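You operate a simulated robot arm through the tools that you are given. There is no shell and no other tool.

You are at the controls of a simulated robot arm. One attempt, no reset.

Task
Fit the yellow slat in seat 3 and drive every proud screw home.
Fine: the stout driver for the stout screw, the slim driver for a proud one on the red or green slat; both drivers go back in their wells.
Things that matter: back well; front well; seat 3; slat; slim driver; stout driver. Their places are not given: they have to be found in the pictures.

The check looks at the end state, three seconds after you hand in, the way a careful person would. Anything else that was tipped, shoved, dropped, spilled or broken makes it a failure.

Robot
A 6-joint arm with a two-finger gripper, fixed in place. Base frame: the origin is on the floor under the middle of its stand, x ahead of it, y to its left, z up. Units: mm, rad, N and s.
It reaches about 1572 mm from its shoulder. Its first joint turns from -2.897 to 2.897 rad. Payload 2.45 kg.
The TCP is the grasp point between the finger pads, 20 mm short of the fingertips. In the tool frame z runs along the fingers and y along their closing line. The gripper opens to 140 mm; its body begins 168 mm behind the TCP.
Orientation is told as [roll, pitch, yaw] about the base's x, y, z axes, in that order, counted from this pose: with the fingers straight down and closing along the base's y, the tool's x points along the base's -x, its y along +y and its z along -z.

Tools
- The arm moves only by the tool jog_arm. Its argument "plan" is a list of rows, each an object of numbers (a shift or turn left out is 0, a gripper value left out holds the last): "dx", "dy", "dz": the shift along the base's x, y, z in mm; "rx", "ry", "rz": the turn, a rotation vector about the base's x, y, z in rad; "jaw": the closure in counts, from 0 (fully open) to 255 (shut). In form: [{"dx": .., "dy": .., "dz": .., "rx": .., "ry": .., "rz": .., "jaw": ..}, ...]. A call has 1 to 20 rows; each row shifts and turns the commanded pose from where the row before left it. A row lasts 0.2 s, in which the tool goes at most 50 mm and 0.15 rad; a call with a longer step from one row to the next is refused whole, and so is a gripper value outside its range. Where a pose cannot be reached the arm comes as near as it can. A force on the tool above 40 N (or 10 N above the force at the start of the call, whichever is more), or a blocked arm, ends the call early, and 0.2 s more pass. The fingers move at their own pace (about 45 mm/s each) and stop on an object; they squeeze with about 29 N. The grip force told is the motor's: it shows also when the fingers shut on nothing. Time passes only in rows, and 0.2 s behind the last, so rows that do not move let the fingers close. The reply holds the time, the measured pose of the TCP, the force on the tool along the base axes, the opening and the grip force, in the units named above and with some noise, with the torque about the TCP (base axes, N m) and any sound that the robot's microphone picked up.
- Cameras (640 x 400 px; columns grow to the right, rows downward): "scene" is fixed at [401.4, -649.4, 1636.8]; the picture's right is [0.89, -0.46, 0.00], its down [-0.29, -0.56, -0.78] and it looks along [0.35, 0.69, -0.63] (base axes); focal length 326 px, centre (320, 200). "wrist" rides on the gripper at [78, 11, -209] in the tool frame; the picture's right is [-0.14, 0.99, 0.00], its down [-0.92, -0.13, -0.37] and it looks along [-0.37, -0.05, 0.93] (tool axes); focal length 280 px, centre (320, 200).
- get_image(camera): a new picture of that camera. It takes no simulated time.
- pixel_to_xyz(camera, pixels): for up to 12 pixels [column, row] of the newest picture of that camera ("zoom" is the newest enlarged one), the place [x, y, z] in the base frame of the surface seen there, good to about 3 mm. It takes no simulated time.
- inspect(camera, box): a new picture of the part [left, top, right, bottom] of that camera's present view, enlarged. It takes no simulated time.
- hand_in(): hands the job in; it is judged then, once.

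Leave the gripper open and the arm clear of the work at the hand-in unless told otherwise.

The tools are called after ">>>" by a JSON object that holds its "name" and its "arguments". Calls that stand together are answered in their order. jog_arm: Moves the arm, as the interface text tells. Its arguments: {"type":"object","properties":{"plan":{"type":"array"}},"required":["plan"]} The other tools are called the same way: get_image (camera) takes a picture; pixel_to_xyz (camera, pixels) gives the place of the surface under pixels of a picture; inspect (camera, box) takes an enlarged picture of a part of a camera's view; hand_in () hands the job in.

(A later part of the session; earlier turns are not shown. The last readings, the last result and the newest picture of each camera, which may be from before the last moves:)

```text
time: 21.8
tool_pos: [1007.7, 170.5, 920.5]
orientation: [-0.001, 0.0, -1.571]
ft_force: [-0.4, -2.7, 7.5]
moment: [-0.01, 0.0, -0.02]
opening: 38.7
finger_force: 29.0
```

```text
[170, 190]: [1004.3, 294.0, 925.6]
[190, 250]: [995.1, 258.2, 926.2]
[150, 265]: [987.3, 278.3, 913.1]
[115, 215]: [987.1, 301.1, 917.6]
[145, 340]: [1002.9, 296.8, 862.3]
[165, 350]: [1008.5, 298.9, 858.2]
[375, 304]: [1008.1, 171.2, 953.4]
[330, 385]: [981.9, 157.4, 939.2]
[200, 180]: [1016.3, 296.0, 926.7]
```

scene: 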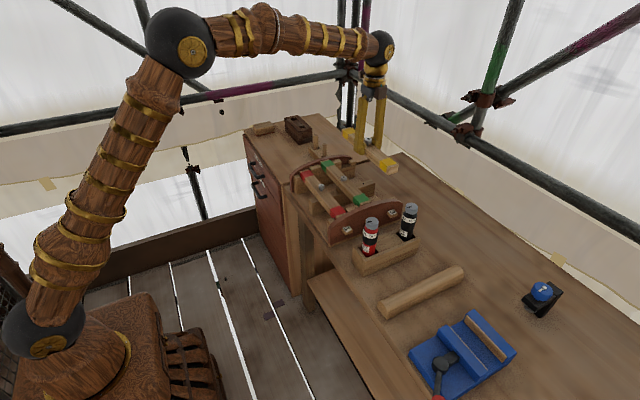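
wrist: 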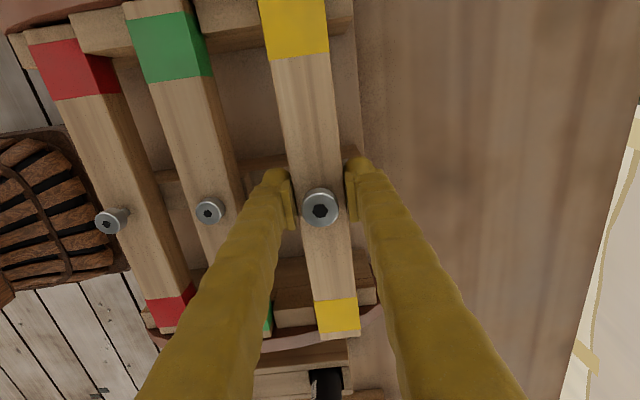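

Contact (7.5 N up) with the slat top at ≈926, matching red's seated height. Releasing by opening only to ≈60 mm so the finger doesn't reach the green slat.

>>> {"name": "jog_arm", "arguments": {"plan": [{"dz": 0.4, "jaw": 146}, {"jaw": 146}, {"jaw": 146}]}}

>>> {"name": "get_image", "arguments": {"camera": "wrist"}}

>>> {"name": "inspect", "arguments": {"camera": "scene", "box": [310, 140, 430, 230]}}

```text
time: 22.6
tool_pos: [1007.8, 171.1, 920.2]
orientation: [-0.001, 0.0, -1.571]
ft_force: [-0.3, 0.1, 0.1]
moment: [0.0, 0.03, -0.04]
opening: 59.8
finger_force: 0.0
```

```text
taken
```

wrist: 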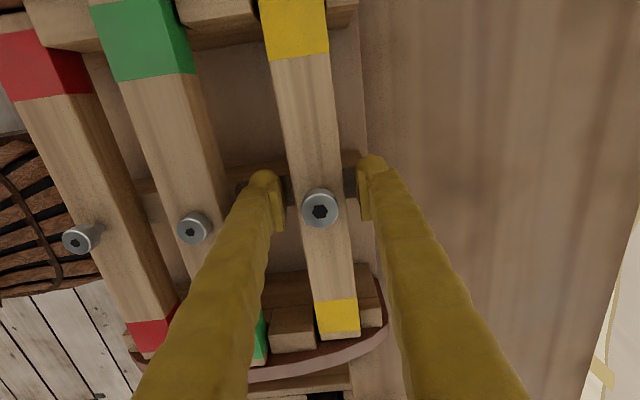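

```text
4.44 times, centred on (370, 185) of scene
```

zoom: 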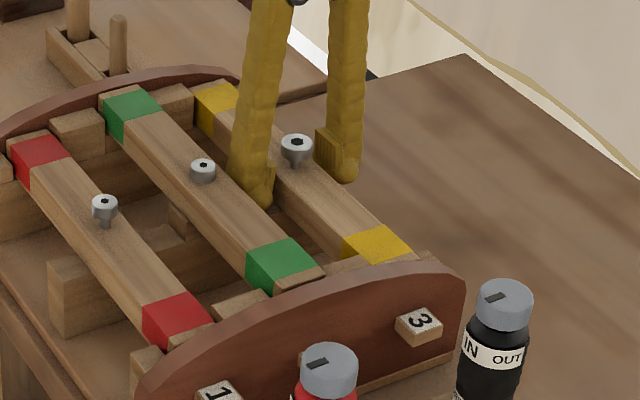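

Released; the slat sits in seat 3. Raising straight up slowly, then check again.

>>> {"name": "jog_arm", "arguments": {"plan": [{"dz": 15, "jaw": 146}, {"dz": 25, "jaw": 146}, {"dz": 40, "jaw": 146}, {"dz": 45, "jaw": 146}, {"dz": 45, "jaw": 146}, {"dz": 45, "jaw": 146}, {"dz": 15, "jaw": 146}]}}

>>> {"name": "get_image", "arguments": {"camera": "wrist"}}

>>> {"name": "inspect", "arguments": {"camera": "scene", "box": [310, 140, 430, 230]}}

```text
time: 24.2
tool_pos: [1006.8, 173.0, 1152.1]
orientation: [-0.001, -0.001, -1.571]
ft_force: [0.0, -1.2, 0.0]
moment: [0.0, -0.01, 0.02]
opening: 59.9
finger_force: 0.0
```

```text
taken
```

wrist: 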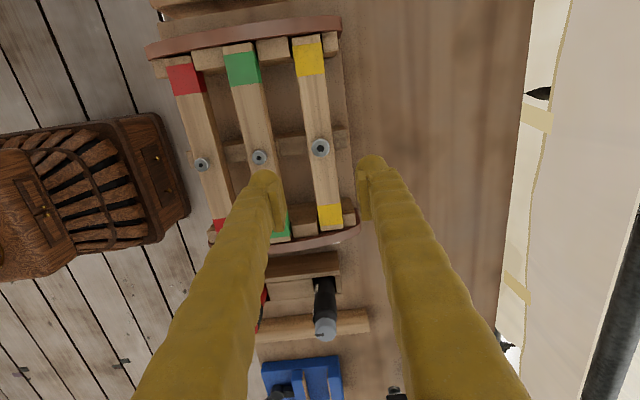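

```text
4.44 times, centred on (370, 185) of scene
```

zoom: 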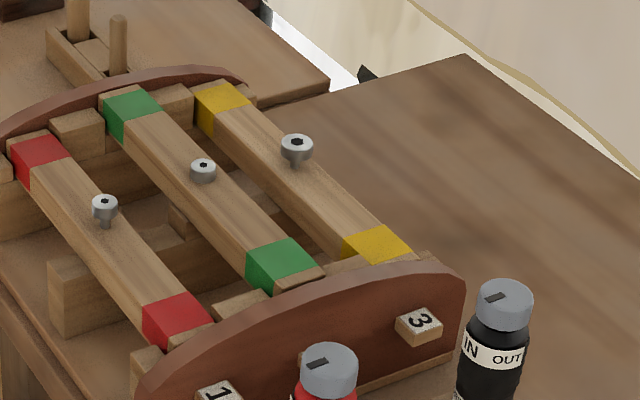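

The slat stays seated. Now the stout (black, 10 mm) driver: I'll measure its geometry and the well block.

>>> {"name": "inspect", "arguments": {"camera": "scene", "box": [385, 195, 433, 260]}}

```text
6.15 times, centred on (409, 228) of scene
```

zoom: 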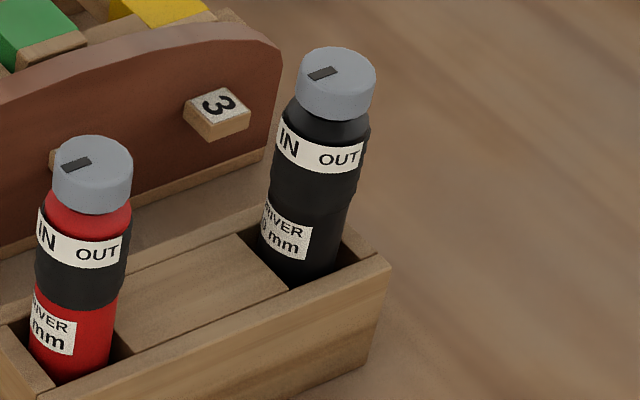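

>>> {"name": "pixel_to_xyz", "arguments": {"camera": "zoom", "pixels": [[337, 62], [304, 65], [372, 70], [320, 75], [330, 100], [335, 118], [320, 150], [325, 185], [315, 215], [295, 260], [355, 205], [275, 200]]}}

>>> {"name": "pixel_to_xyz", "arguments": {"camera": "scene", "pixels": [[372, 222], [371, 240], [369, 250], [366, 252], [412, 240], [405, 236], [390, 250], [398, 242], [410, 231], [417, 238], [385, 240], [364, 255]]}}

```text
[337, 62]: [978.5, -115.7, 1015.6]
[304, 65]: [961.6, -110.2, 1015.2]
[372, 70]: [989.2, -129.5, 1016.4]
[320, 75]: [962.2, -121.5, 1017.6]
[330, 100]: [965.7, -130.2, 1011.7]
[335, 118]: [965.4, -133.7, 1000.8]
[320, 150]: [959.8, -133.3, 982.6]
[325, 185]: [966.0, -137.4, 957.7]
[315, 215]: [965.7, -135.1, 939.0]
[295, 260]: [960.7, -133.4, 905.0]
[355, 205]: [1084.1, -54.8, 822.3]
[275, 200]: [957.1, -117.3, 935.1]
```

```text
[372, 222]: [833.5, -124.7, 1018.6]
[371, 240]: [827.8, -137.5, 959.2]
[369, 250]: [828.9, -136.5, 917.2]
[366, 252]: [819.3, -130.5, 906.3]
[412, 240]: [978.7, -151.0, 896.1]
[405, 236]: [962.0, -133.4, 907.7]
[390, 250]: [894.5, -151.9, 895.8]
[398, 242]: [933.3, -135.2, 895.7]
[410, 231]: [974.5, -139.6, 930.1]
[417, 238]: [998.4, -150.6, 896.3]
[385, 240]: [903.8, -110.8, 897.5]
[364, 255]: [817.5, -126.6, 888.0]
```

Black driver: cap top z≈1016, axis ≈(975,−120), block top z≈896. I'll move above the drivers for a precise overhead look.

>>> {"name": "jog_arm", "arguments": {"plan": [{"dx": -12, "dy": -34, "dz": 8, "jaw": 110}, {"dx": -12, "dy": -34, "dz": 8, "jaw": 110}, {"dx": -12, "dy": -34, "dz": 8, "jaw": 110}, {"dx": -12, "dy": -34, "dz": 8, "jaw": 110}, {"dx": -12, "dy": -34, "dz": 8, "jaw": 110}, {"dx": -12, "dy": -34, "dz": 8, "jaw": 110}, {"dx": -12, "dy": -34, "jaw": 110}, {"dx": -12, "dy": -34, "jaw": 110}, {"jaw": 110}]}}

>>> {"name": "get_image", "arguments": {"camera": "wrist"}}

```text
time: 26.2
tool_pos: [909.7, -101.1, 1200.5]
orientation: [0.0, 0.0, -1.57]
ft_force: [-0.3, 0.3, -0.4]
moment: [0.0, -0.03, 0.0]
opening: 79.8
finger_force: 0.0
```

```text
taken
```

wrist: 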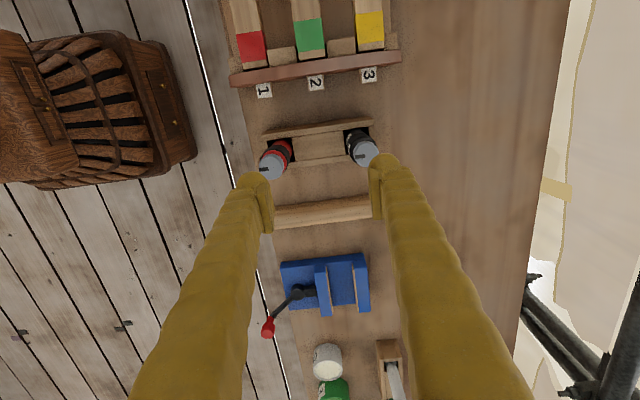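

>>> {"name": "inspect", "arguments": {"camera": "wrist", "box": [245, 105, 405, 205]}}

```text
4.00 times, centred on (325, 155) of wrist
```

zoom: 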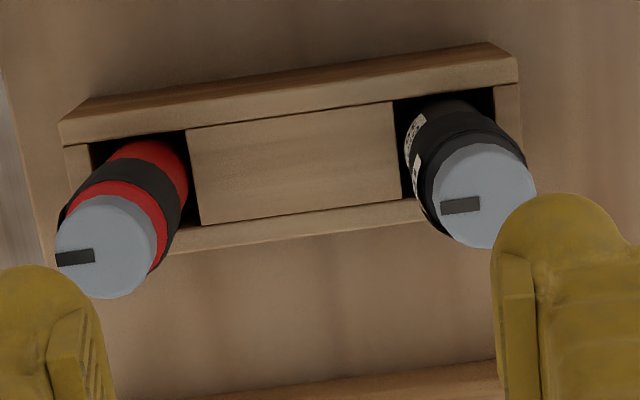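

>>> {"name": "pixel_to_xyz", "arguments": {"camera": "zoom", "pixels": [[105, 245], [60, 245], [150, 250], [480, 195], [436, 200], [522, 195], [480, 150], [480, 240], [190, 135], [395, 105], [495, 95], [93, 150]]}}

>>> {"name": "pixel_to_xyz", "arguments": {"camera": "wrist", "pixels": [[262, 135], [270, 127], [370, 120], [372, 127], [292, 138], [344, 132], [345, 155], [372, 140], [344, 125], [300, 160], [320, 145]]}}

```text
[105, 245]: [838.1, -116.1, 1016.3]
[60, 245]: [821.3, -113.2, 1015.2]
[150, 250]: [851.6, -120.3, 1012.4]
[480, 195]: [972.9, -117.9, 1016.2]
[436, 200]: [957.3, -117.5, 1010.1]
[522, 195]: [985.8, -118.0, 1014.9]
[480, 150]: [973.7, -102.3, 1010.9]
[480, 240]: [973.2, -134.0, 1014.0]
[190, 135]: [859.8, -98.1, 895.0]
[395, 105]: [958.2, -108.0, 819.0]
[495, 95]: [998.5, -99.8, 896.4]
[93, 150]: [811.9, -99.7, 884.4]
```

```text
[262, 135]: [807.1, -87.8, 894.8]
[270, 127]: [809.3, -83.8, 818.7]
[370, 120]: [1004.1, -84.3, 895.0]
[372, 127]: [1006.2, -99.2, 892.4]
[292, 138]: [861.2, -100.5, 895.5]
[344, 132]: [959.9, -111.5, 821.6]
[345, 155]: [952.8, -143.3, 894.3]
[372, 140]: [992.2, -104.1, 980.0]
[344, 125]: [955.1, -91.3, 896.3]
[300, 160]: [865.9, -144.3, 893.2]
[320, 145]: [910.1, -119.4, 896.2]
```

Black driver's cap centre ≈(972.5,−118), well centre ≈(975,−120). I'll go above it and lower to z≈1065 for a check.

>>> {"name": "jog_arm", "arguments": {"plan": [{"dx": 22, "dy": -6, "jaw": 110}, {"dx": 22, "dy": -6, "jaw": 110}, {"dx": 19, "dy": -5, "jaw": 110}, {"dz": -35, "jaw": 110}, {"dz": -40, "jaw": 110}, {"dz": -40, "jaw": 110}, {"dz": -20, "jaw": 110}, {"jaw": 110}]}}

>>> {"name": "get_image", "arguments": {"camera": "wrist"}}

>>> {"name": "inspect", "arguments": {"camera": "scene", "box": [360, 140, 460, 260]}}

```text
time: 28.0
tool_pos: [973.9, -117.0, 1065.2]
orientation: [0.001, 0.0, -1.571]
ft_force: [0.7, -0.7, 0.1]
moment: [0.02, -0.02, -0.01]
opening: 79.7
finger_force: 0.0
```

```text
taken
```

wrist: 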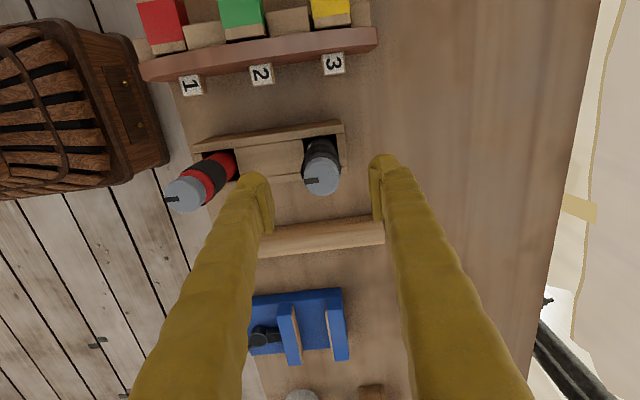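

```text
3.33 times, centred on (410, 200) of scene
```

zoom: 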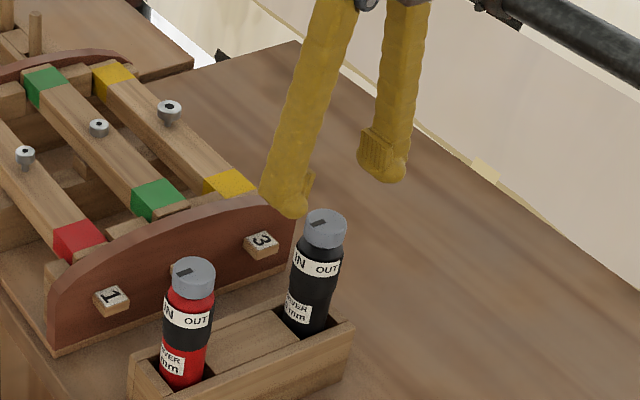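

The cap sits at (322,176), matching the TCP axis. Descending to z≈963 on the sleeve.

>>> {"name": "jog_arm", "arguments": {"plan": [{"dz": -25, "jaw": 110}, {"dz": -25, "jaw": 110}, {"dz": -25, "jaw": 110}, {"dz": -17, "jaw": 110}, {"dz": -10, "jaw": 110}, {"jaw": 110}]}}

>>> {"name": "get_image", "arguments": {"camera": "wrist"}}

>>> {"name": "inspect", "arguments": {"camera": "scene", "box": [370, 180, 450, 260]}}

```text
time: 29.4
tool_pos: [974.6, -118.0, 962.3]
orientation: [0.0, -0.001, -1.57]
ft_force: [0.1, 0.2, 0.8]
moment: [0.03, 0.01, 0.0]
opening: 79.8
finger_force: 0.1
```

```text
taken
```

wrist: 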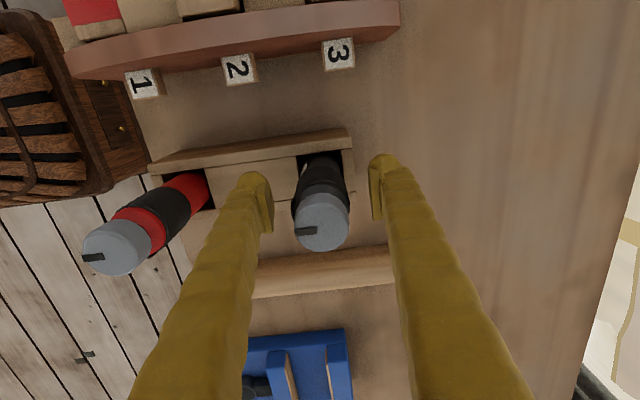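

```text
5.00 times, centred on (410, 220) of scene
```

zoom: 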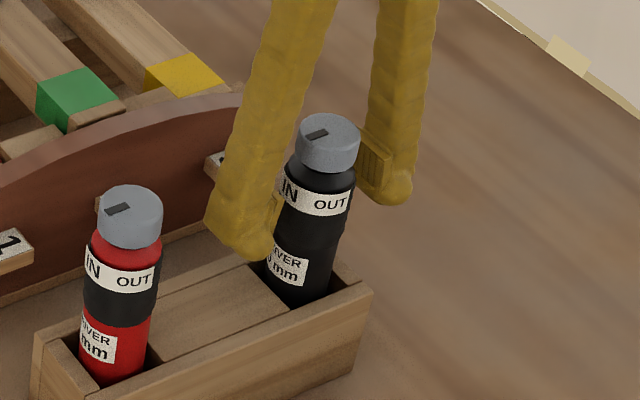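

Well centred. Closing on the sleeve.

>>> {"name": "jog_arm", "arguments": {"plan": [{"jaw": 255}, {"jaw": 255}, {"jaw": 255}, {"jaw": 255}, {"jaw": 255}]}}

>>> {"name": "get_image", "arguments": {"camera": "wrist"}}

>>> {"name": "inspect", "arguments": {"camera": "scene", "box": [370, 180, 450, 260]}}

```text
time: 30.6
tool_pos: [975.4, -117.2, 961.9]
orientation: [0.0, 0.0, -1.57]
ft_force: [0.9, 0.3, -0.3]
moment: [0.04, -0.16, 0.02]
opening: 38.1
finger_force: 29.0
```

```text
taken
```

wrist: 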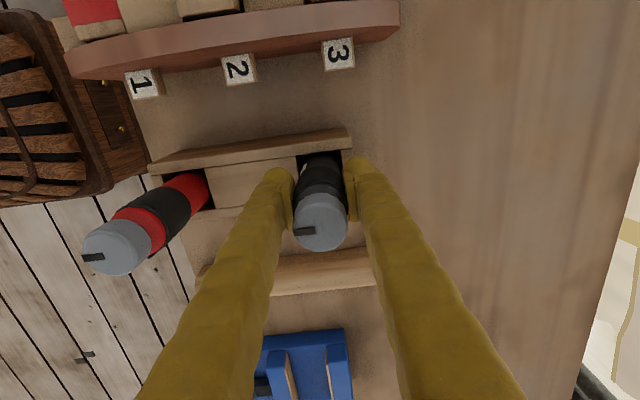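

```text
5.00 times, centred on (410, 220) of scene
```

zoom: 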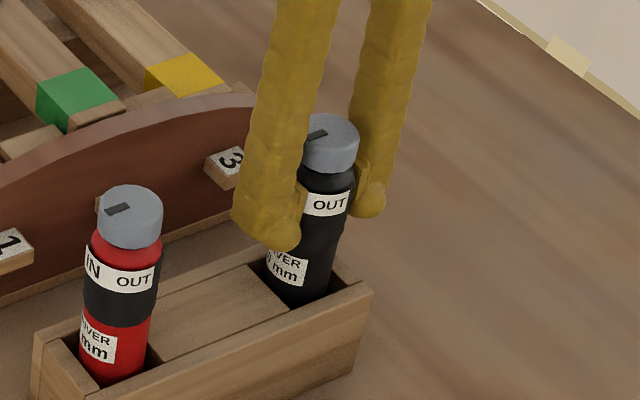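

Gripped at 38.1 mm, 29 N. Lifting slowly and looking at what comes out of the well.

>>> {"name": "jog_arm", "arguments": {"plan": [{"dz": 5}, {"dz": 10}, {"dz": 15}, {"dz": 20}, {"dz": 25}, {"dz": 25}, {}]}}

>>> {"name": "inspect", "arguments": {"camera": "scene", "box": [360, 130, 460, 255]}}

```text
time: 32.2
tool_pos: [972.1, -116.6, 1062.3]
orientation: [0.0, 0.001, -1.572]
ft_force: [-0.2, 0.1, -3.2]
moment: [-0.01, 0.03, -0.04]
opening: 38.2
finger_force: 28.8
```

```text
3.20 times, centred on (410, 192) of scene
```

zoom: 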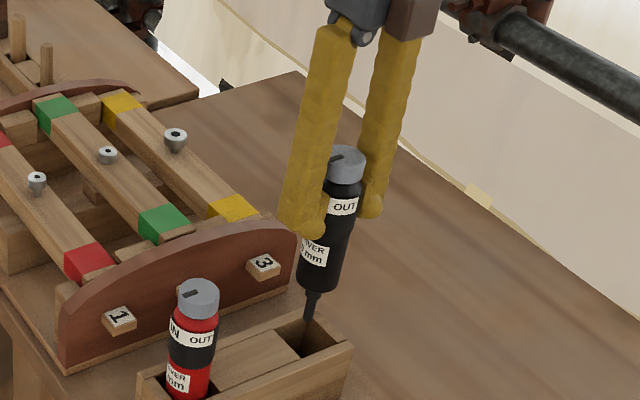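

Body is out and the bit shaft is emerging. Lift 90 mm more and look at the bit.

>>> {"name": "jog_arm", "arguments": {"plan": [{"dz": 25}, {"dz": 30}, {"dz": 25}, {"dz": 10}, {}]}}

>>> {"name": "inspect", "arguments": {"camera": "scene", "box": [370, 130, 450, 230]}}

```text
time: 33.4
tool_pos: [972.9, -117.1, 1152.3]
orientation: [0.0, 0.0, -1.569]
ft_force: [-0.1, 0.9, -3.1]
moment: [-0.03, -0.01, -0.02]
opening: 38.2
finger_force: 29.2
```

```text
4.00 times, centred on (410, 180) of scene
```

zoom: 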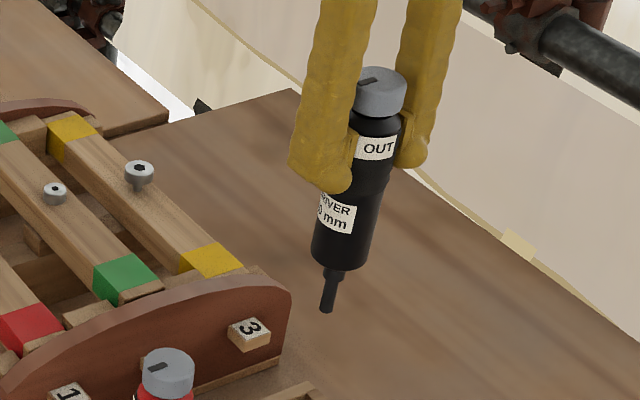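

>>> {"name": "inspect", "arguments": {"camera": "scene", "box": [380, 180, 430, 215]}}

```text
11.43 times, centred on (405, 198) of scene
```

zoom: 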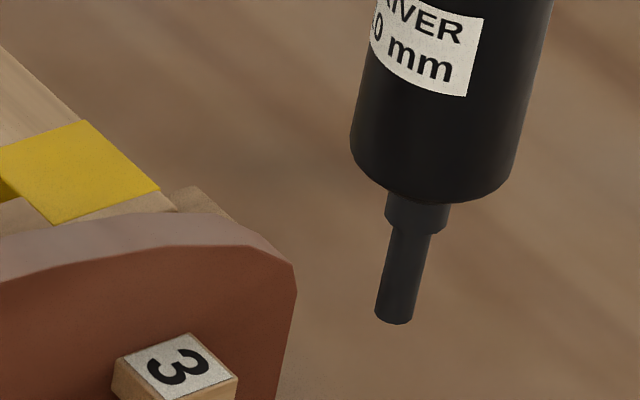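

I'll measure the bit tip, the shoulder and body bottom, plus the yellow slat's screw head again.

>>> {"name": "pixel_to_xyz", "arguments": {"camera": "zoom", "pixels": [[394, 320], [394, 310], [400, 280], [408, 240], [415, 215], [425, 180], [430, 120], [396, 322]]}}

>>> {"name": "inspect", "arguments": {"camera": "scene", "box": [345, 155, 395, 190]}}

```text
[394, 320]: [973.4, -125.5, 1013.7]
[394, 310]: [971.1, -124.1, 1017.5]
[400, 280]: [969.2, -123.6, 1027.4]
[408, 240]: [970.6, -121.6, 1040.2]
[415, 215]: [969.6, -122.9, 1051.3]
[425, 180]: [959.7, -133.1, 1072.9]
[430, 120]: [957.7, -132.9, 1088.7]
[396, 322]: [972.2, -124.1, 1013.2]
```

```text
11.43 times, centred on (370, 172) of scene
```

zoom: 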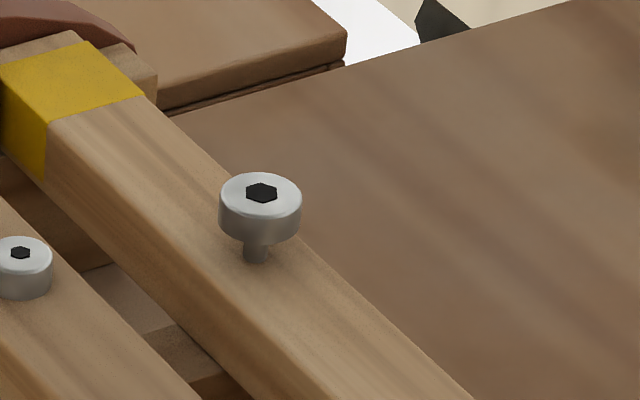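

>>> {"name": "pixel_to_xyz", "arguments": {"camera": "zoom", "pixels": [[261, 193], [245, 190], [280, 193], [261, 178], [261, 208], [225, 195], [298, 198], [258, 230], [256, 255], [240, 275], [150, 130], [350, 330]]}}

>>> {"name": "get_image", "arguments": {"camera": "wrist"}}

```text
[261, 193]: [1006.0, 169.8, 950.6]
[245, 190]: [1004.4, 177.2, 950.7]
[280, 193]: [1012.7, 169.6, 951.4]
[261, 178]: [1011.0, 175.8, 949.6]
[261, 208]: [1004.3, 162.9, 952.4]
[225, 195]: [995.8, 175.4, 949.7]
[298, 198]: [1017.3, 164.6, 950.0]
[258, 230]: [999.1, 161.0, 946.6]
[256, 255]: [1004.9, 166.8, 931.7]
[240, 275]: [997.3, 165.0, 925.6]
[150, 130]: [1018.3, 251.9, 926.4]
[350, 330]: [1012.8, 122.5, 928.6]
```

```text
taken
```

wrist: 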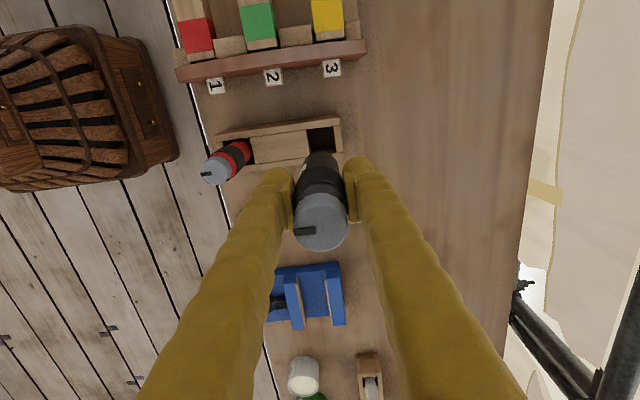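

Bit tip is ≈139 mm below the TCP (z≈1013 now); the stout screw's socket is at ≈(1006.5,170,951). Carrying the driver over it, tip well clear.

>>> {"name": "jog_arm", "arguments": {"plan": [{"dx": 2, "dy": 18}, {"dx": 4, "dy": 36}, {"dx": 4, "dy": 36}, {"dx": 4, "dy": 36}, {"dx": 4, "dy": 36}, {"dx": 4, "dy": 36}, {"dx": 4, "dy": 36}, {"dx": 4, "dy": 36}, {"dx": 2.5, "dy": 18}, {}]}}

>>> {"name": "inspect", "arguments": {"camera": "scene", "box": [340, 120, 420, 200]}}

>>> {"name": "get_image", "arguments": {"camera": "wrist"}}

```text
time: 35.6
tool_pos: [1006.9, 171.4, 1152.1]
orientation: [-0.001, 0.0, -1.572]
ft_force: [-0.7, -0.3, -3.1]
moment: [-0.05, -0.01, -0.01]
opening: 38.0
finger_force: 29.0
```

```text
5.00 times, centred on (380, 160) of scene
```

zoom: 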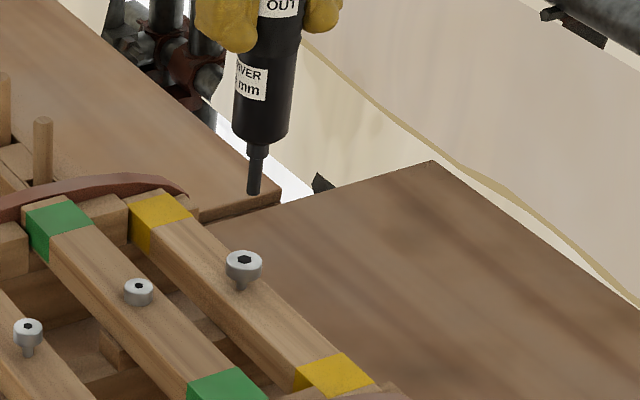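

```text
taken
```

wrist: 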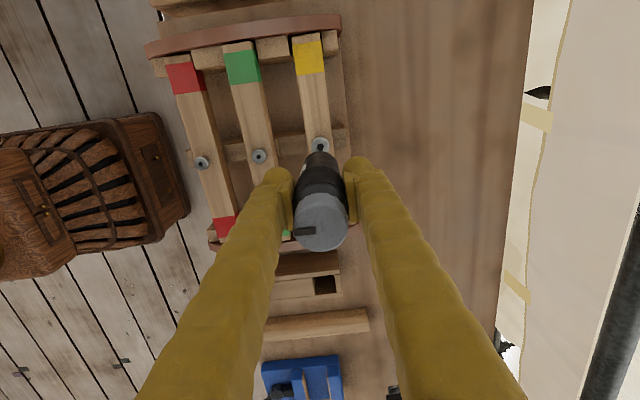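

Lower 45 mm so the tip is about 15 mm over the head, then compare positions.

>>> {"name": "jog_arm", "arguments": {"plan": [{"dz": -20}, {"dz": -18}, {"dz": -8}, {}]}}

>>> {"name": "inspect", "arguments": {"camera": "scene", "box": [345, 150, 393, 185]}}

```text
time: 36.6
tool_pos: [1007.1, 170.7, 1106.8]
orientation: [0.0, -0.002, -1.572]
ft_force: [0.1, -0.1, -3.3]
moment: [0.03, 0.04, 0.0]
opening: 38.0
finger_force: 28.9
```

```text
11.43 times, centred on (369, 168) of scene
```

zoom: 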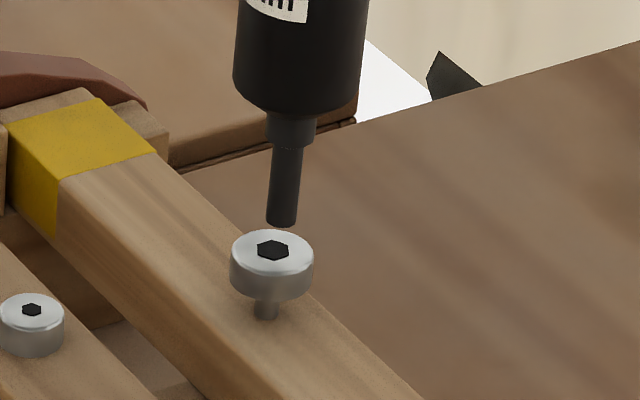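

>>> {"name": "pixel_to_xyz", "arguments": {"camera": "zoom", "pixels": [[281, 224], [281, 215], [270, 215], [293, 215], [285, 190], [284, 160], [291, 125], [272, 250], [258, 250], [287, 250], [272, 236], [272, 264]]}}

>>> {"name": "inspect", "arguments": {"camera": "wrist", "box": [270, 110, 370, 260]}}

```text
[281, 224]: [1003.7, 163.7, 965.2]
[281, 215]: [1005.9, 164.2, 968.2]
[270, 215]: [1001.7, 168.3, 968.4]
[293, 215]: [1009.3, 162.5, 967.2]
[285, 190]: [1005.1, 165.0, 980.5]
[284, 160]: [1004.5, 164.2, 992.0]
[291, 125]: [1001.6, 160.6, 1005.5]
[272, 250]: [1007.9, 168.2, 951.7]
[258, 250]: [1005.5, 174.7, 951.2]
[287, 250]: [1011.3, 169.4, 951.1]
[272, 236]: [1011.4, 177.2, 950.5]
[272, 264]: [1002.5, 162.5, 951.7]
```

```text
2.67 times, centred on (320, 185) of wrist
```

zoom: 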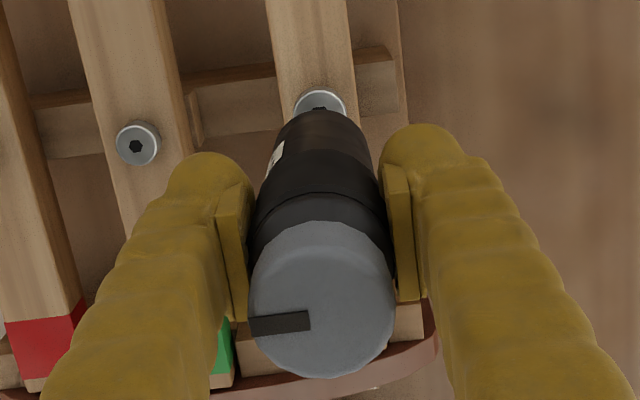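

The bit is about 1–1.5 mm short in y of the socket. Shift dy +1.3 and lower toward the head in small steps.

>>> {"name": "jog_arm", "arguments": {"plan": [{"dy": 1.3}, {"dz": -5}, {"dz": -4}, {}]}}

>>> {"name": "inspect", "arguments": {"camera": "scene", "box": [353, 155, 385, 180]}}

```text
time: 37.6
tool_pos: [1006.5, 171.4, 1096.6]
orientation: [0.001, 0.001, -1.57]
ft_force: [-0.5, 0.0, -4.0]
moment: [0.02, -0.04, -0.02]
opening: 38.1
finger_force: 28.7
```

```text
16.00 times, centred on (369, 168) of scene
```

zoom: 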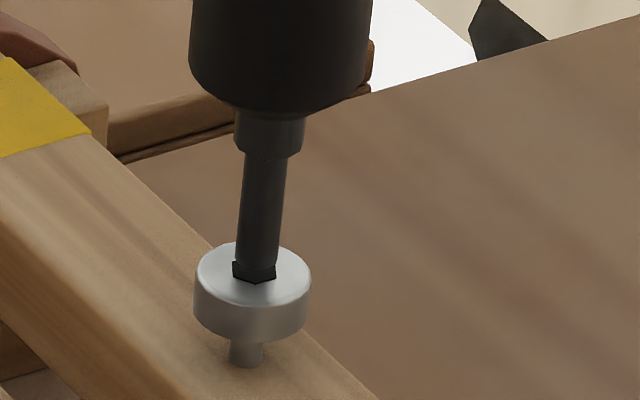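

The bit is in line with the hex socket. Lower slowly with 1 mm steps watching force.

>>> {"name": "jog_arm", "arguments": {"plan": [{"dz": -1.5}, {"dz": -1.5}, {"dz": -1}, {}]}}

>>> {"name": "inspect", "arguments": {"camera": "scene", "box": [353, 155, 385, 180]}}

```text
time: 38.6
tool_pos: [1005.6, 171.7, 1092.7]
orientation: [0.001, 0.0, -1.572]
ft_force: [0.1, 0.0, -2.9]
moment: [0.0, 0.03, -0.04]
opening: 38.1
finger_force: 28.4
```

```text
16.00 times, centred on (369, 168) of scene
```

zoom: 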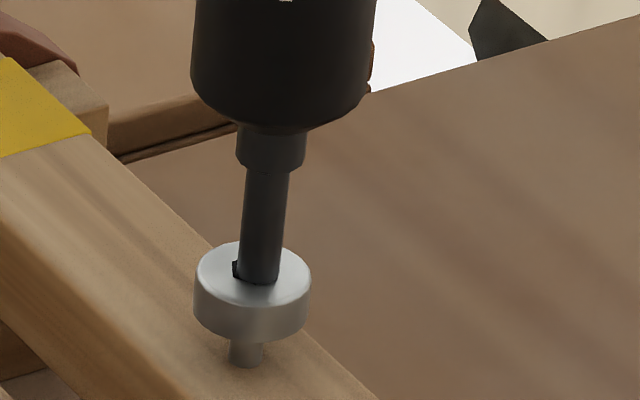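

>>> {"name": "pixel_to_xyz", "arguments": {"camera": "zoom", "pixels": [[258, 278], [262, 260], [265, 230], [266, 200], [270, 145], [236, 270], [225, 272], [290, 272], [255, 295], [200, 275], [305, 275], [255, 247]]}}

```text
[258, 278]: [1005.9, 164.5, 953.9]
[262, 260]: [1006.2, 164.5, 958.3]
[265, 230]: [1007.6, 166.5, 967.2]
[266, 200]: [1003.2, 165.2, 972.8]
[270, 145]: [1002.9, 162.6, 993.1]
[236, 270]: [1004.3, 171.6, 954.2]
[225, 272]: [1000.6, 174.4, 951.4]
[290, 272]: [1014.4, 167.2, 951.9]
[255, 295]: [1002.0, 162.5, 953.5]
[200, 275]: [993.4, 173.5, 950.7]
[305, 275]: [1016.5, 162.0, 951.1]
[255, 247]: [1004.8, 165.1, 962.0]
```

The tip looks ~1.3 mm to the image right and slightly near. Correct by dx −0.7, dy +1.4 and look again.

>>> {"name": "jog_arm", "arguments": {"plan": [{"dx": -0.7, "dy": 1.4}, {}]}}

>>> {"name": "inspect", "arguments": {"camera": "scene", "box": [357, 164, 373, 178]}}

```text
time: 39.2
tool_pos: [1004.4, 173.4, 1094.0]
orientation: [0.0, -0.002, -1.57]
ft_force: [0.2, 0.0, -4.0]
moment: [0.07, 0.03, 0.03]
opening: 37.9
finger_force: 28.9
```

```text
16.00 times, centred on (365, 171) of scene
```

zoom: 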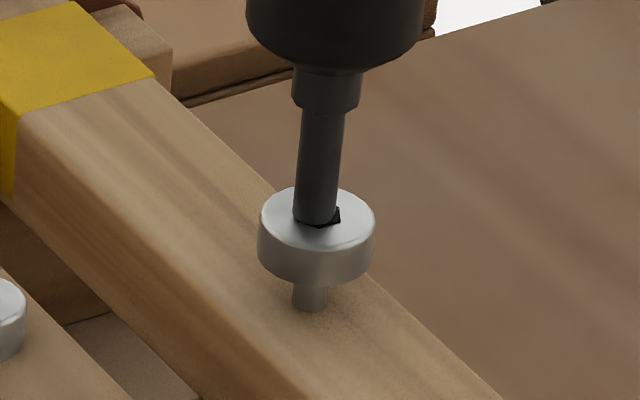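

Now the tip's centre lines up with the socket (tip ≈2.7 mm above head). Small nudge dx +0.3 and lower 2.5 mm gently.

>>> {"name": "jog_arm", "arguments": {"plan": [{"dx": 0.3, "dz": -1}, {"dz": -1}, {"dz": -0.7}, {}]}}

>>> {"name": "inspect", "arguments": {"camera": "scene", "box": [357, 164, 373, 178]}}

```text
time: 40.2
tool_pos: [1005.1, 173.5, 1090.6]
orientation: [0.001, -0.001, -1.572]
ft_force: [0.4, 0.5, -2.8]
moment: [-0.03, 0.02, 0.02]
opening: 38.0
finger_force: 29.2
```

```text
16.00 times, centred on (365, 171) of scene
```

zoom: 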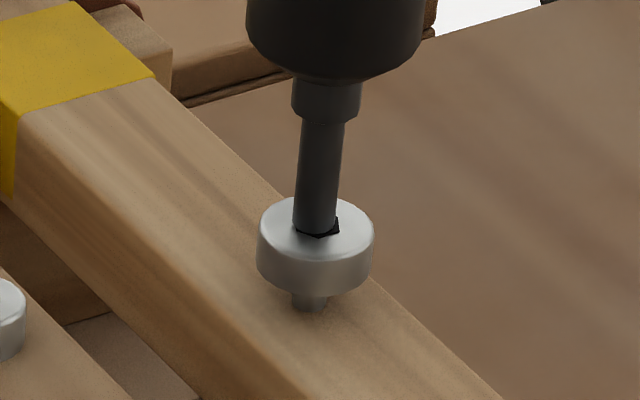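

The head has moved down with the bit (shank now shorter) – the driver is driving as I follow it. I'll keep lowering slowly and watch force and sound.

>>> {"name": "jog_arm", "arguments": {"plan": [{"dz": -1}, {"dz": -1}, {"dz": -1}, {}]}}

>>> {"name": "inspect", "arguments": {"camera": "scene", "box": [357, 164, 373, 178]}}

```text
time: 41.2
tool_pos: [1006.4, 173.5, 1087.4]
orientation: [0.0, 0.0, -1.571]
ft_force: [-1.1, 0.9, 3.1]
moment: [0.27, 0.24, 0.01]
opening: 38.2
finger_force: 29.4
```

```text
16.00 times, centred on (365, 171) of scene
```

zoom: 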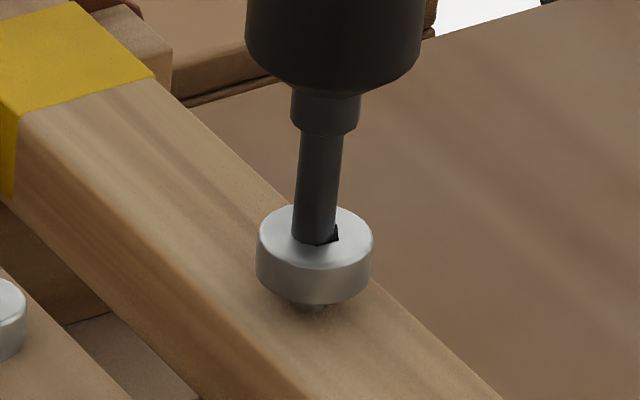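

Contact began (≈6 N up). I'll check the geometry closely before pressing more.

>>> {"name": "pixel_to_xyz", "arguments": {"camera": "zoom", "pixels": [[314, 238], [316, 225], [318, 190], [320, 160], [324, 110], [334, 234], [330, 240], [265, 240], [365, 242], [315, 255], [280, 235], [350, 235]]}}

>>> {"name": "inspect", "arguments": {"camera": "wrist", "box": [270, 110, 370, 260]}}

```text
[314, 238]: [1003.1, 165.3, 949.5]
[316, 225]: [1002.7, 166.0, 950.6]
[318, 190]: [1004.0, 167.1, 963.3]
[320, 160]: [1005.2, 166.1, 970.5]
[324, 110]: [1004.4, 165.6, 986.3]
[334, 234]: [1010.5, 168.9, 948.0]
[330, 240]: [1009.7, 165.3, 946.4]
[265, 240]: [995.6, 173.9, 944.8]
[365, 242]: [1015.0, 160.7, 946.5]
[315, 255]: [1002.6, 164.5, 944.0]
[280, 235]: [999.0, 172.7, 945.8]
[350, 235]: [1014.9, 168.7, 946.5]
```

```text
2.67 times, centred on (320, 185) of wrist
```

zoom: 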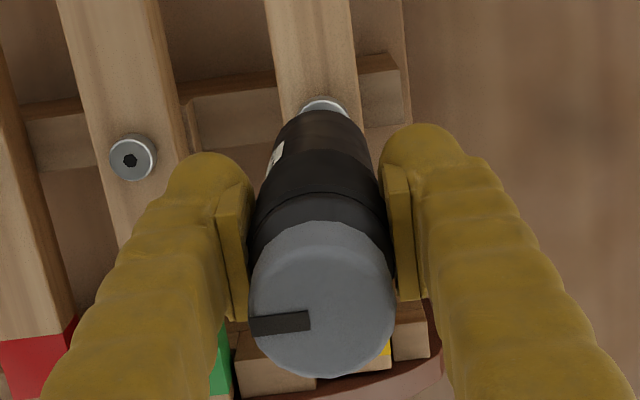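

Head top is now ≈946 (was 951). The bit looks ~1 mm off to the −x/+y side. I'll lift 3 mm, shift (+0.7, −0.9), and look.

>>> {"name": "jog_arm", "arguments": {"plan": [{"dz": 1.5}, {"dz": 2}, {"dx": 0.7, "dy": -0.9}, {}]}}

>>> {"name": "inspect", "arguments": {"camera": "scene", "box": [357, 164, 373, 178]}}

```text
time: 42.2
tool_pos: [1006.7, 172.3, 1090.8]
orientation: [0.0, -0.001, -1.57]
ft_force: [-0.1, -0.6, -3.3]
moment: [0.02, 0.02, 0.01]
opening: 38.0
finger_force: 29.3
```

```text
16.00 times, centred on (365, 171) of scene
```

zoom: 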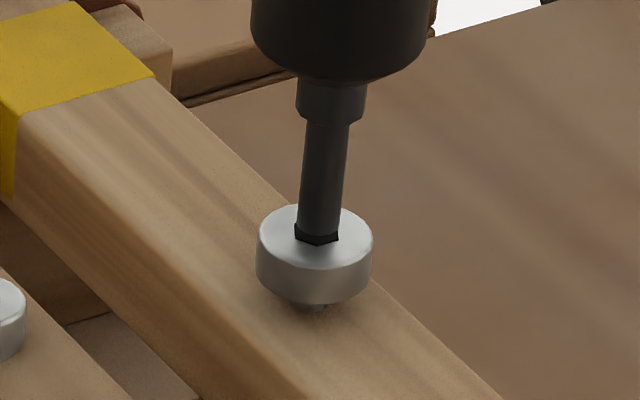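

Now the socket appears symmetric around the bit. Lower again gently ~3.5 mm then hold, observing whether the screw advances.

>>> {"name": "jog_arm", "arguments": {"plan": [{"dx": -0.2, "dy": 0.1, "dz": -1.5}, {"dz": -1.5}, {"dz": -1}, {}, {}, {}, {}]}}

>>> {"name": "inspect", "arguments": {"camera": "scene", "box": [357, 164, 373, 178]}}

```text
time: 43.8
tool_pos: [1005.7, 172.0, 1086.9]
orientation: [0.0, 0.001, -1.571]
ft_force: [0.1, -0.3, -4.4]
moment: [0.04, 0.01, -0.03]
opening: 38.0
finger_force: 28.7
```

```text
16.00 times, centred on (365, 171) of scene
```

zoom: 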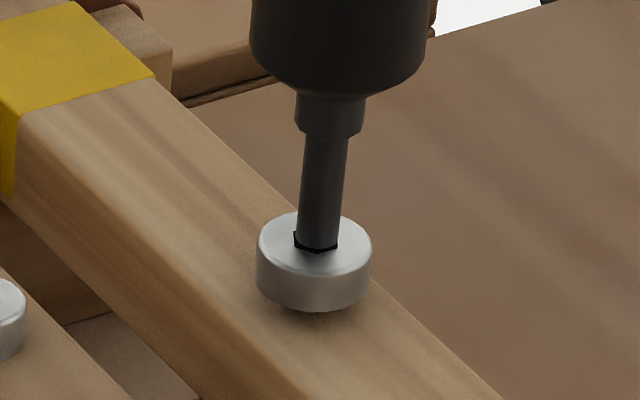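

The head dropped ~2 mm more. Hold without moving for 1 s to see if it advances by itself.

>>> {"name": "jog_arm", "arguments": {"plan": [{}, {}, {}, {}, {}]}}

>>> {"name": "inspect", "arguments": {"camera": "scene", "box": [357, 164, 373, 178]}}

```text
time: 45.0
tool_pos: [1006.5, 172.8, 1087.6]
orientation: [0.0, 0.001, -1.57]
ft_force: [-0.2, 0.4, -3.0]
moment: [-0.02, 0.0, 0.04]
opening: 38.1
finger_force: 28.5
```

```text
16.00 times, centred on (365, 171) of scene
```

zoom: 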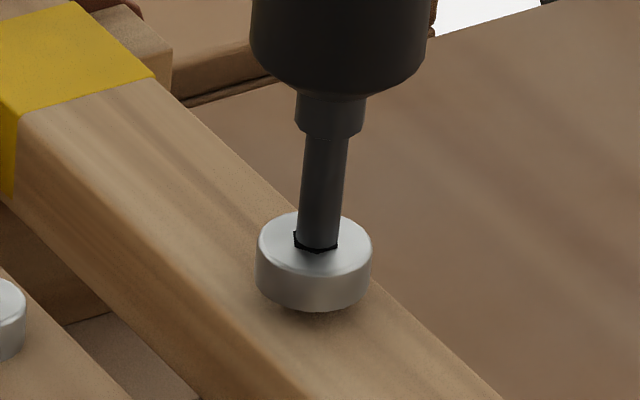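

It only advances as I follow it down. Continue lowering in 1 mm steps.

>>> {"name": "jog_arm", "arguments": {"plan": [{"dz": -1}, {"dz": -1}, {"dz": -1}, {}, {}]}}

>>> {"name": "inspect", "arguments": {"camera": "scene", "box": [357, 164, 373, 178]}}

```text
time: 46.2
tool_pos: [1006.4, 174.0, 1085.1]
orientation: [-0.001, -0.001, -1.57]
ft_force: [1.1, -0.4, -2.7]
moment: [0.03, 0.0, 0.01]
opening: 38.1
finger_force: 28.8
```

```text
16.00 times, centred on (365, 171) of scene
```

zoom: 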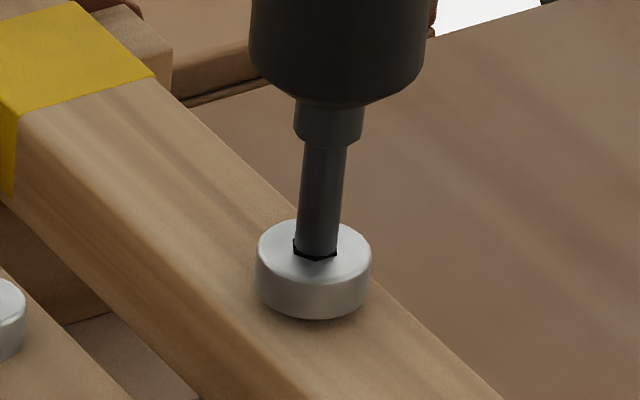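

Advancing steadily with no side force. Continue 3 mm.

>>> {"name": "jog_arm", "arguments": {"plan": [{"dz": -1}, {"dz": -1}, {"dz": -1}, {}, {}]}}

>>> {"name": "inspect", "arguments": {"camera": "scene", "box": [357, 164, 373, 178]}}

```text
time: 47.4
tool_pos: [1006.2, 171.7, 1082.7]
orientation: [0.0, 0.001, -1.572]
ft_force: [0.6, -0.1, -3.1]
moment: [0.02, 0.04, -0.02]
opening: 38.1
finger_force: 28.7
```

```text
16.00 times, centred on (365, 171) of scene
```

zoom: 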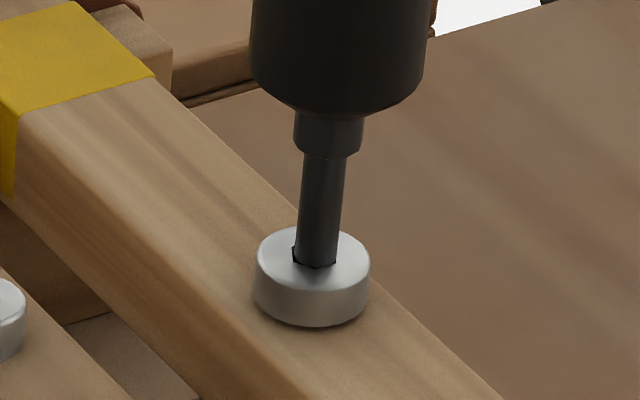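

Head continues down; now nearly on the slat. Continue in 0.8 mm steps, watching force.

>>> {"name": "jog_arm", "arguments": {"plan": [{"dz": -0.8}, {"dz": -0.8}, {"dz": -0.8}, {}, {}]}}

>>> {"name": "inspect", "arguments": {"camera": "scene", "box": [357, 164, 373, 178]}}

```text
time: 48.6
tool_pos: [1006.3, 173.5, 1078.8]
orientation: [0.0, -0.001, -1.571]
ft_force: [0.3, -0.5, -1.4]
moment: [-0.06, -0.05, 0.01]
opening: 38.1
finger_force: 29.2
```

```text
16.00 times, centred on (365, 171) of scene
```

zoom: 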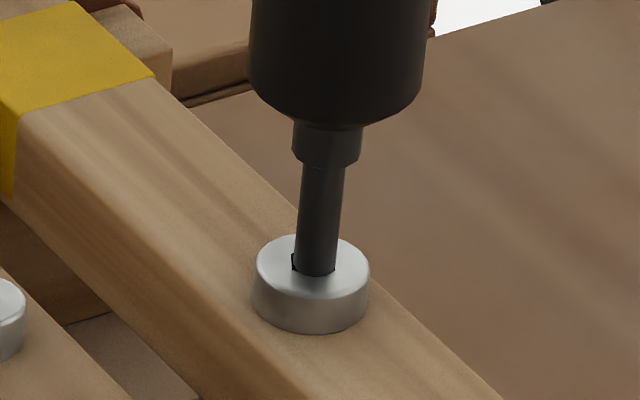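

Head top ≈937 (slat top ≈926.5; green's home head stands ≈11 above its slat). Continue gently until it bottoms.

>>> {"name": "jog_arm", "arguments": {"plan": [{"dz": -0.8}, {"dz": -0.8}, {}, {}]}}

>>> {"name": "inspect", "arguments": {"camera": "scene", "box": [357, 164, 373, 178]}}

```text
time: 49.6
tool_pos: [1007.1, 173.3, 1078.0]
orientation: [0.003, 0.0, -1.571]
ft_force: [1.6, -1.3, 17.4]
moment: [-0.15, -0.13, -0.02]
opening: 37.9
finger_force: 29.3
```

```text
16.00 times, centred on (365, 171) of scene
```

zoom: 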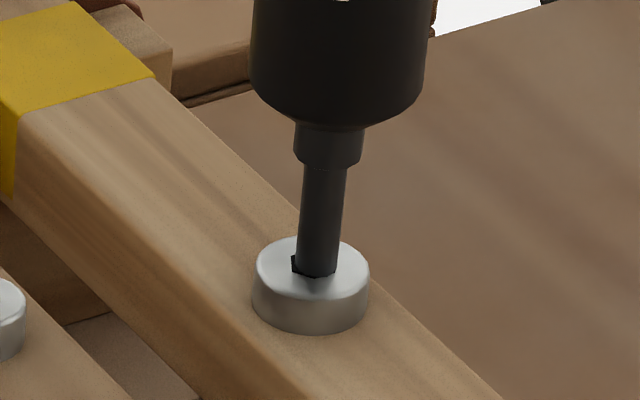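

Force rose to 17 N with no further movement: bottomed out. Lift off and measure the head.

>>> {"name": "jog_arm", "arguments": {"plan": [{"dz": 1}, {"dz": 2}, {"dz": 5}, {"dz": 15}, {"dz": 25}, {"dz": 30}, {}]}}

>>> {"name": "inspect", "arguments": {"camera": "scene", "box": [350, 160, 382, 182]}}

>>> {"name": "inspect", "arguments": {"camera": "scene", "box": [320, 110, 440, 220]}}

```text
time: 51.2
tool_pos: [1005.6, 173.0, 1152.8]
orientation: [0.0, -0.002, -1.572]
ft_force: [-0.1, 0.9, -3.4]
moment: [-0.01, 0.02, 0.0]
opening: 38.3
finger_force: 29.3
```

```text
16.00 times, centred on (366, 171) of scene
```

zoom: 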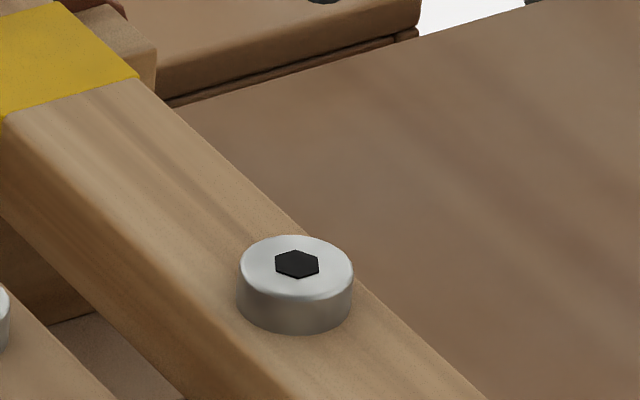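

```text
3.64 times, centred on (380, 165) of scene
```

zoom: 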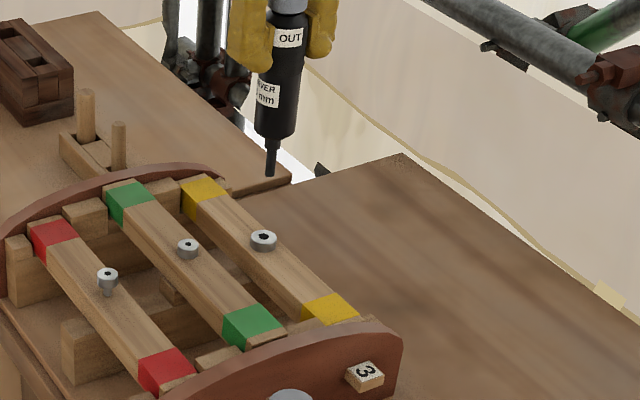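

>>> {"name": "inspect", "arguments": {"camera": "scene", "box": [356, 163, 378, 178]}}

>>> {"name": "pixel_to_xyz", "arguments": {"camera": "zoom", "pixels": [[277, 258], [275, 275], [275, 300], [265, 320], [290, 262], [240, 258], [320, 330], [200, 300]]}}

```text
16.00 times, centred on (367, 170) of scene
```

zoom: 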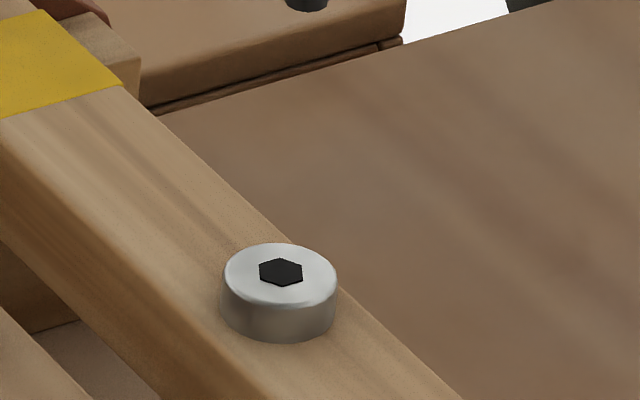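

```text
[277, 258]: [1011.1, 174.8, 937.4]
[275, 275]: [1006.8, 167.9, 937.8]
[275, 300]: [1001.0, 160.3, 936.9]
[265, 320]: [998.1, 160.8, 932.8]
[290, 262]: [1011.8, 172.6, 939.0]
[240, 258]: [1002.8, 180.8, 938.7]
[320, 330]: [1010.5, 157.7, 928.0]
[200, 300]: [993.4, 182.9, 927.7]
```

Stout screw is home (head top ≈937.8, 11 above the slat at 927). Now carry the black driver back above its well (back well).

>>> {"name": "jog_arm", "arguments": {"plan": [{"dx": -2, "dy": -18}, {"dx": -4, "dy": -36}, {"dx": -4, "dy": -36}, {"dx": -4, "dy": -36}, {"dx": -4, "dy": -36}, {"dx": -4, "dy": -36}, {"dx": -4, "dy": -36}, {"dx": -4, "dy": -36}, {"dx": -2.6, "dy": -19.9}, {}]}}

>>> {"name": "inspect", "arguments": {"camera": "scene", "box": [375, 150, 455, 250]}}

>>> {"name": "get_image", "arguments": {"camera": "wrist"}}

```text
time: 53.4
tool_pos: [972.9, -118.5, 1155.2]
orientation: [0.001, 0.001, -1.57]
ft_force: [0.1, 0.3, -4.0]
moment: [0.02, 0.02, -0.01]
opening: 38.1
finger_force: 28.6
```

```text
4.00 times, centred on (415, 200) of scene
```

zoom: 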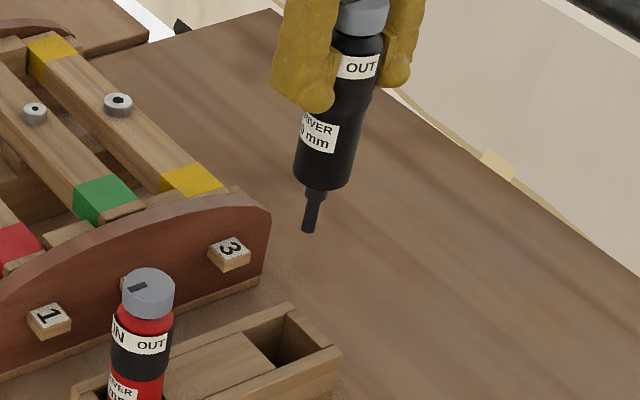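

```text
taken
```

wrist: 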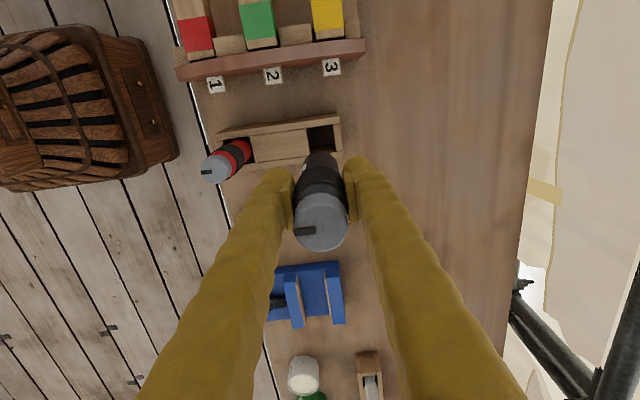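

I'll look into the well and measure its walls to centre precisely.

>>> {"name": "inspect", "arguments": {"camera": "scene", "box": [384, 215, 432, 255]}}

>>> {"name": "inspect", "arguments": {"camera": "wrist", "box": [200, 100, 360, 200]}}

```text
10.00 times, centred on (408, 235) of scene
```

zoom: 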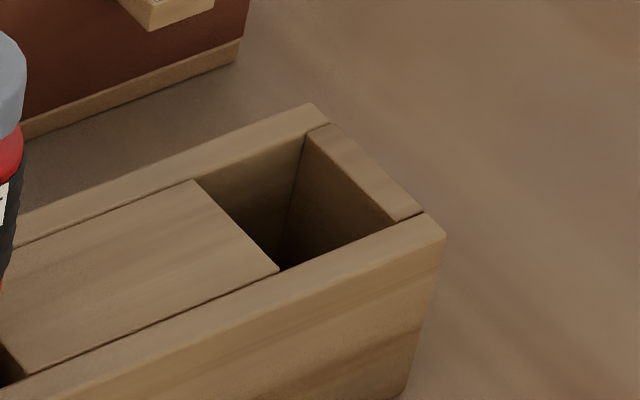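

```text
4.00 times, centred on (280, 150) of wrist
```

zoom: 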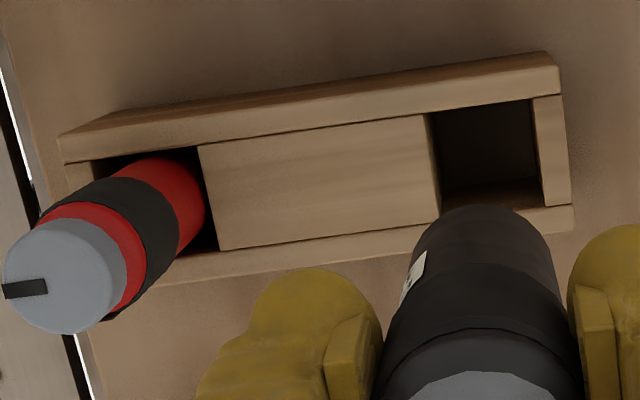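

>>> {"name": "pixel_to_xyz", "arguments": {"camera": "zoom", "pixels": [[420, 118], [428, 108], [530, 92], [540, 100], [548, 200], [540, 210], [445, 222], [432, 212], [500, 95], [490, 215], [545, 150], [425, 160]]}}

>>> {"name": "pixel_to_xyz", "arguments": {"camera": "scene", "pixels": [[392, 208], [391, 205], [393, 198], [395, 193], [402, 185], [412, 158]]}}

```text
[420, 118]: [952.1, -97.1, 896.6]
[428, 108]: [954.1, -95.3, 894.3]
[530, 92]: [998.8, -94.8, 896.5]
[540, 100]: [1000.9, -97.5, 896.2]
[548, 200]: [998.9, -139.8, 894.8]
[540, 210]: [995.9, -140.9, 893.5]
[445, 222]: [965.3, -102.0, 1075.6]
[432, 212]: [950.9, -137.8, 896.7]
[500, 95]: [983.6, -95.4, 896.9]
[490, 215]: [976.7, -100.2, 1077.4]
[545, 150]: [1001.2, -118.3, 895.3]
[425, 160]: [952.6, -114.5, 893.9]
```

```text
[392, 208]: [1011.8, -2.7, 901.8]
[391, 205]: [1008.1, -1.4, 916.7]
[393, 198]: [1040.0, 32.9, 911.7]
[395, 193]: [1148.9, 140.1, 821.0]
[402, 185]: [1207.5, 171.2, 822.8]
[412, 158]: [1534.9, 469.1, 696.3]
```

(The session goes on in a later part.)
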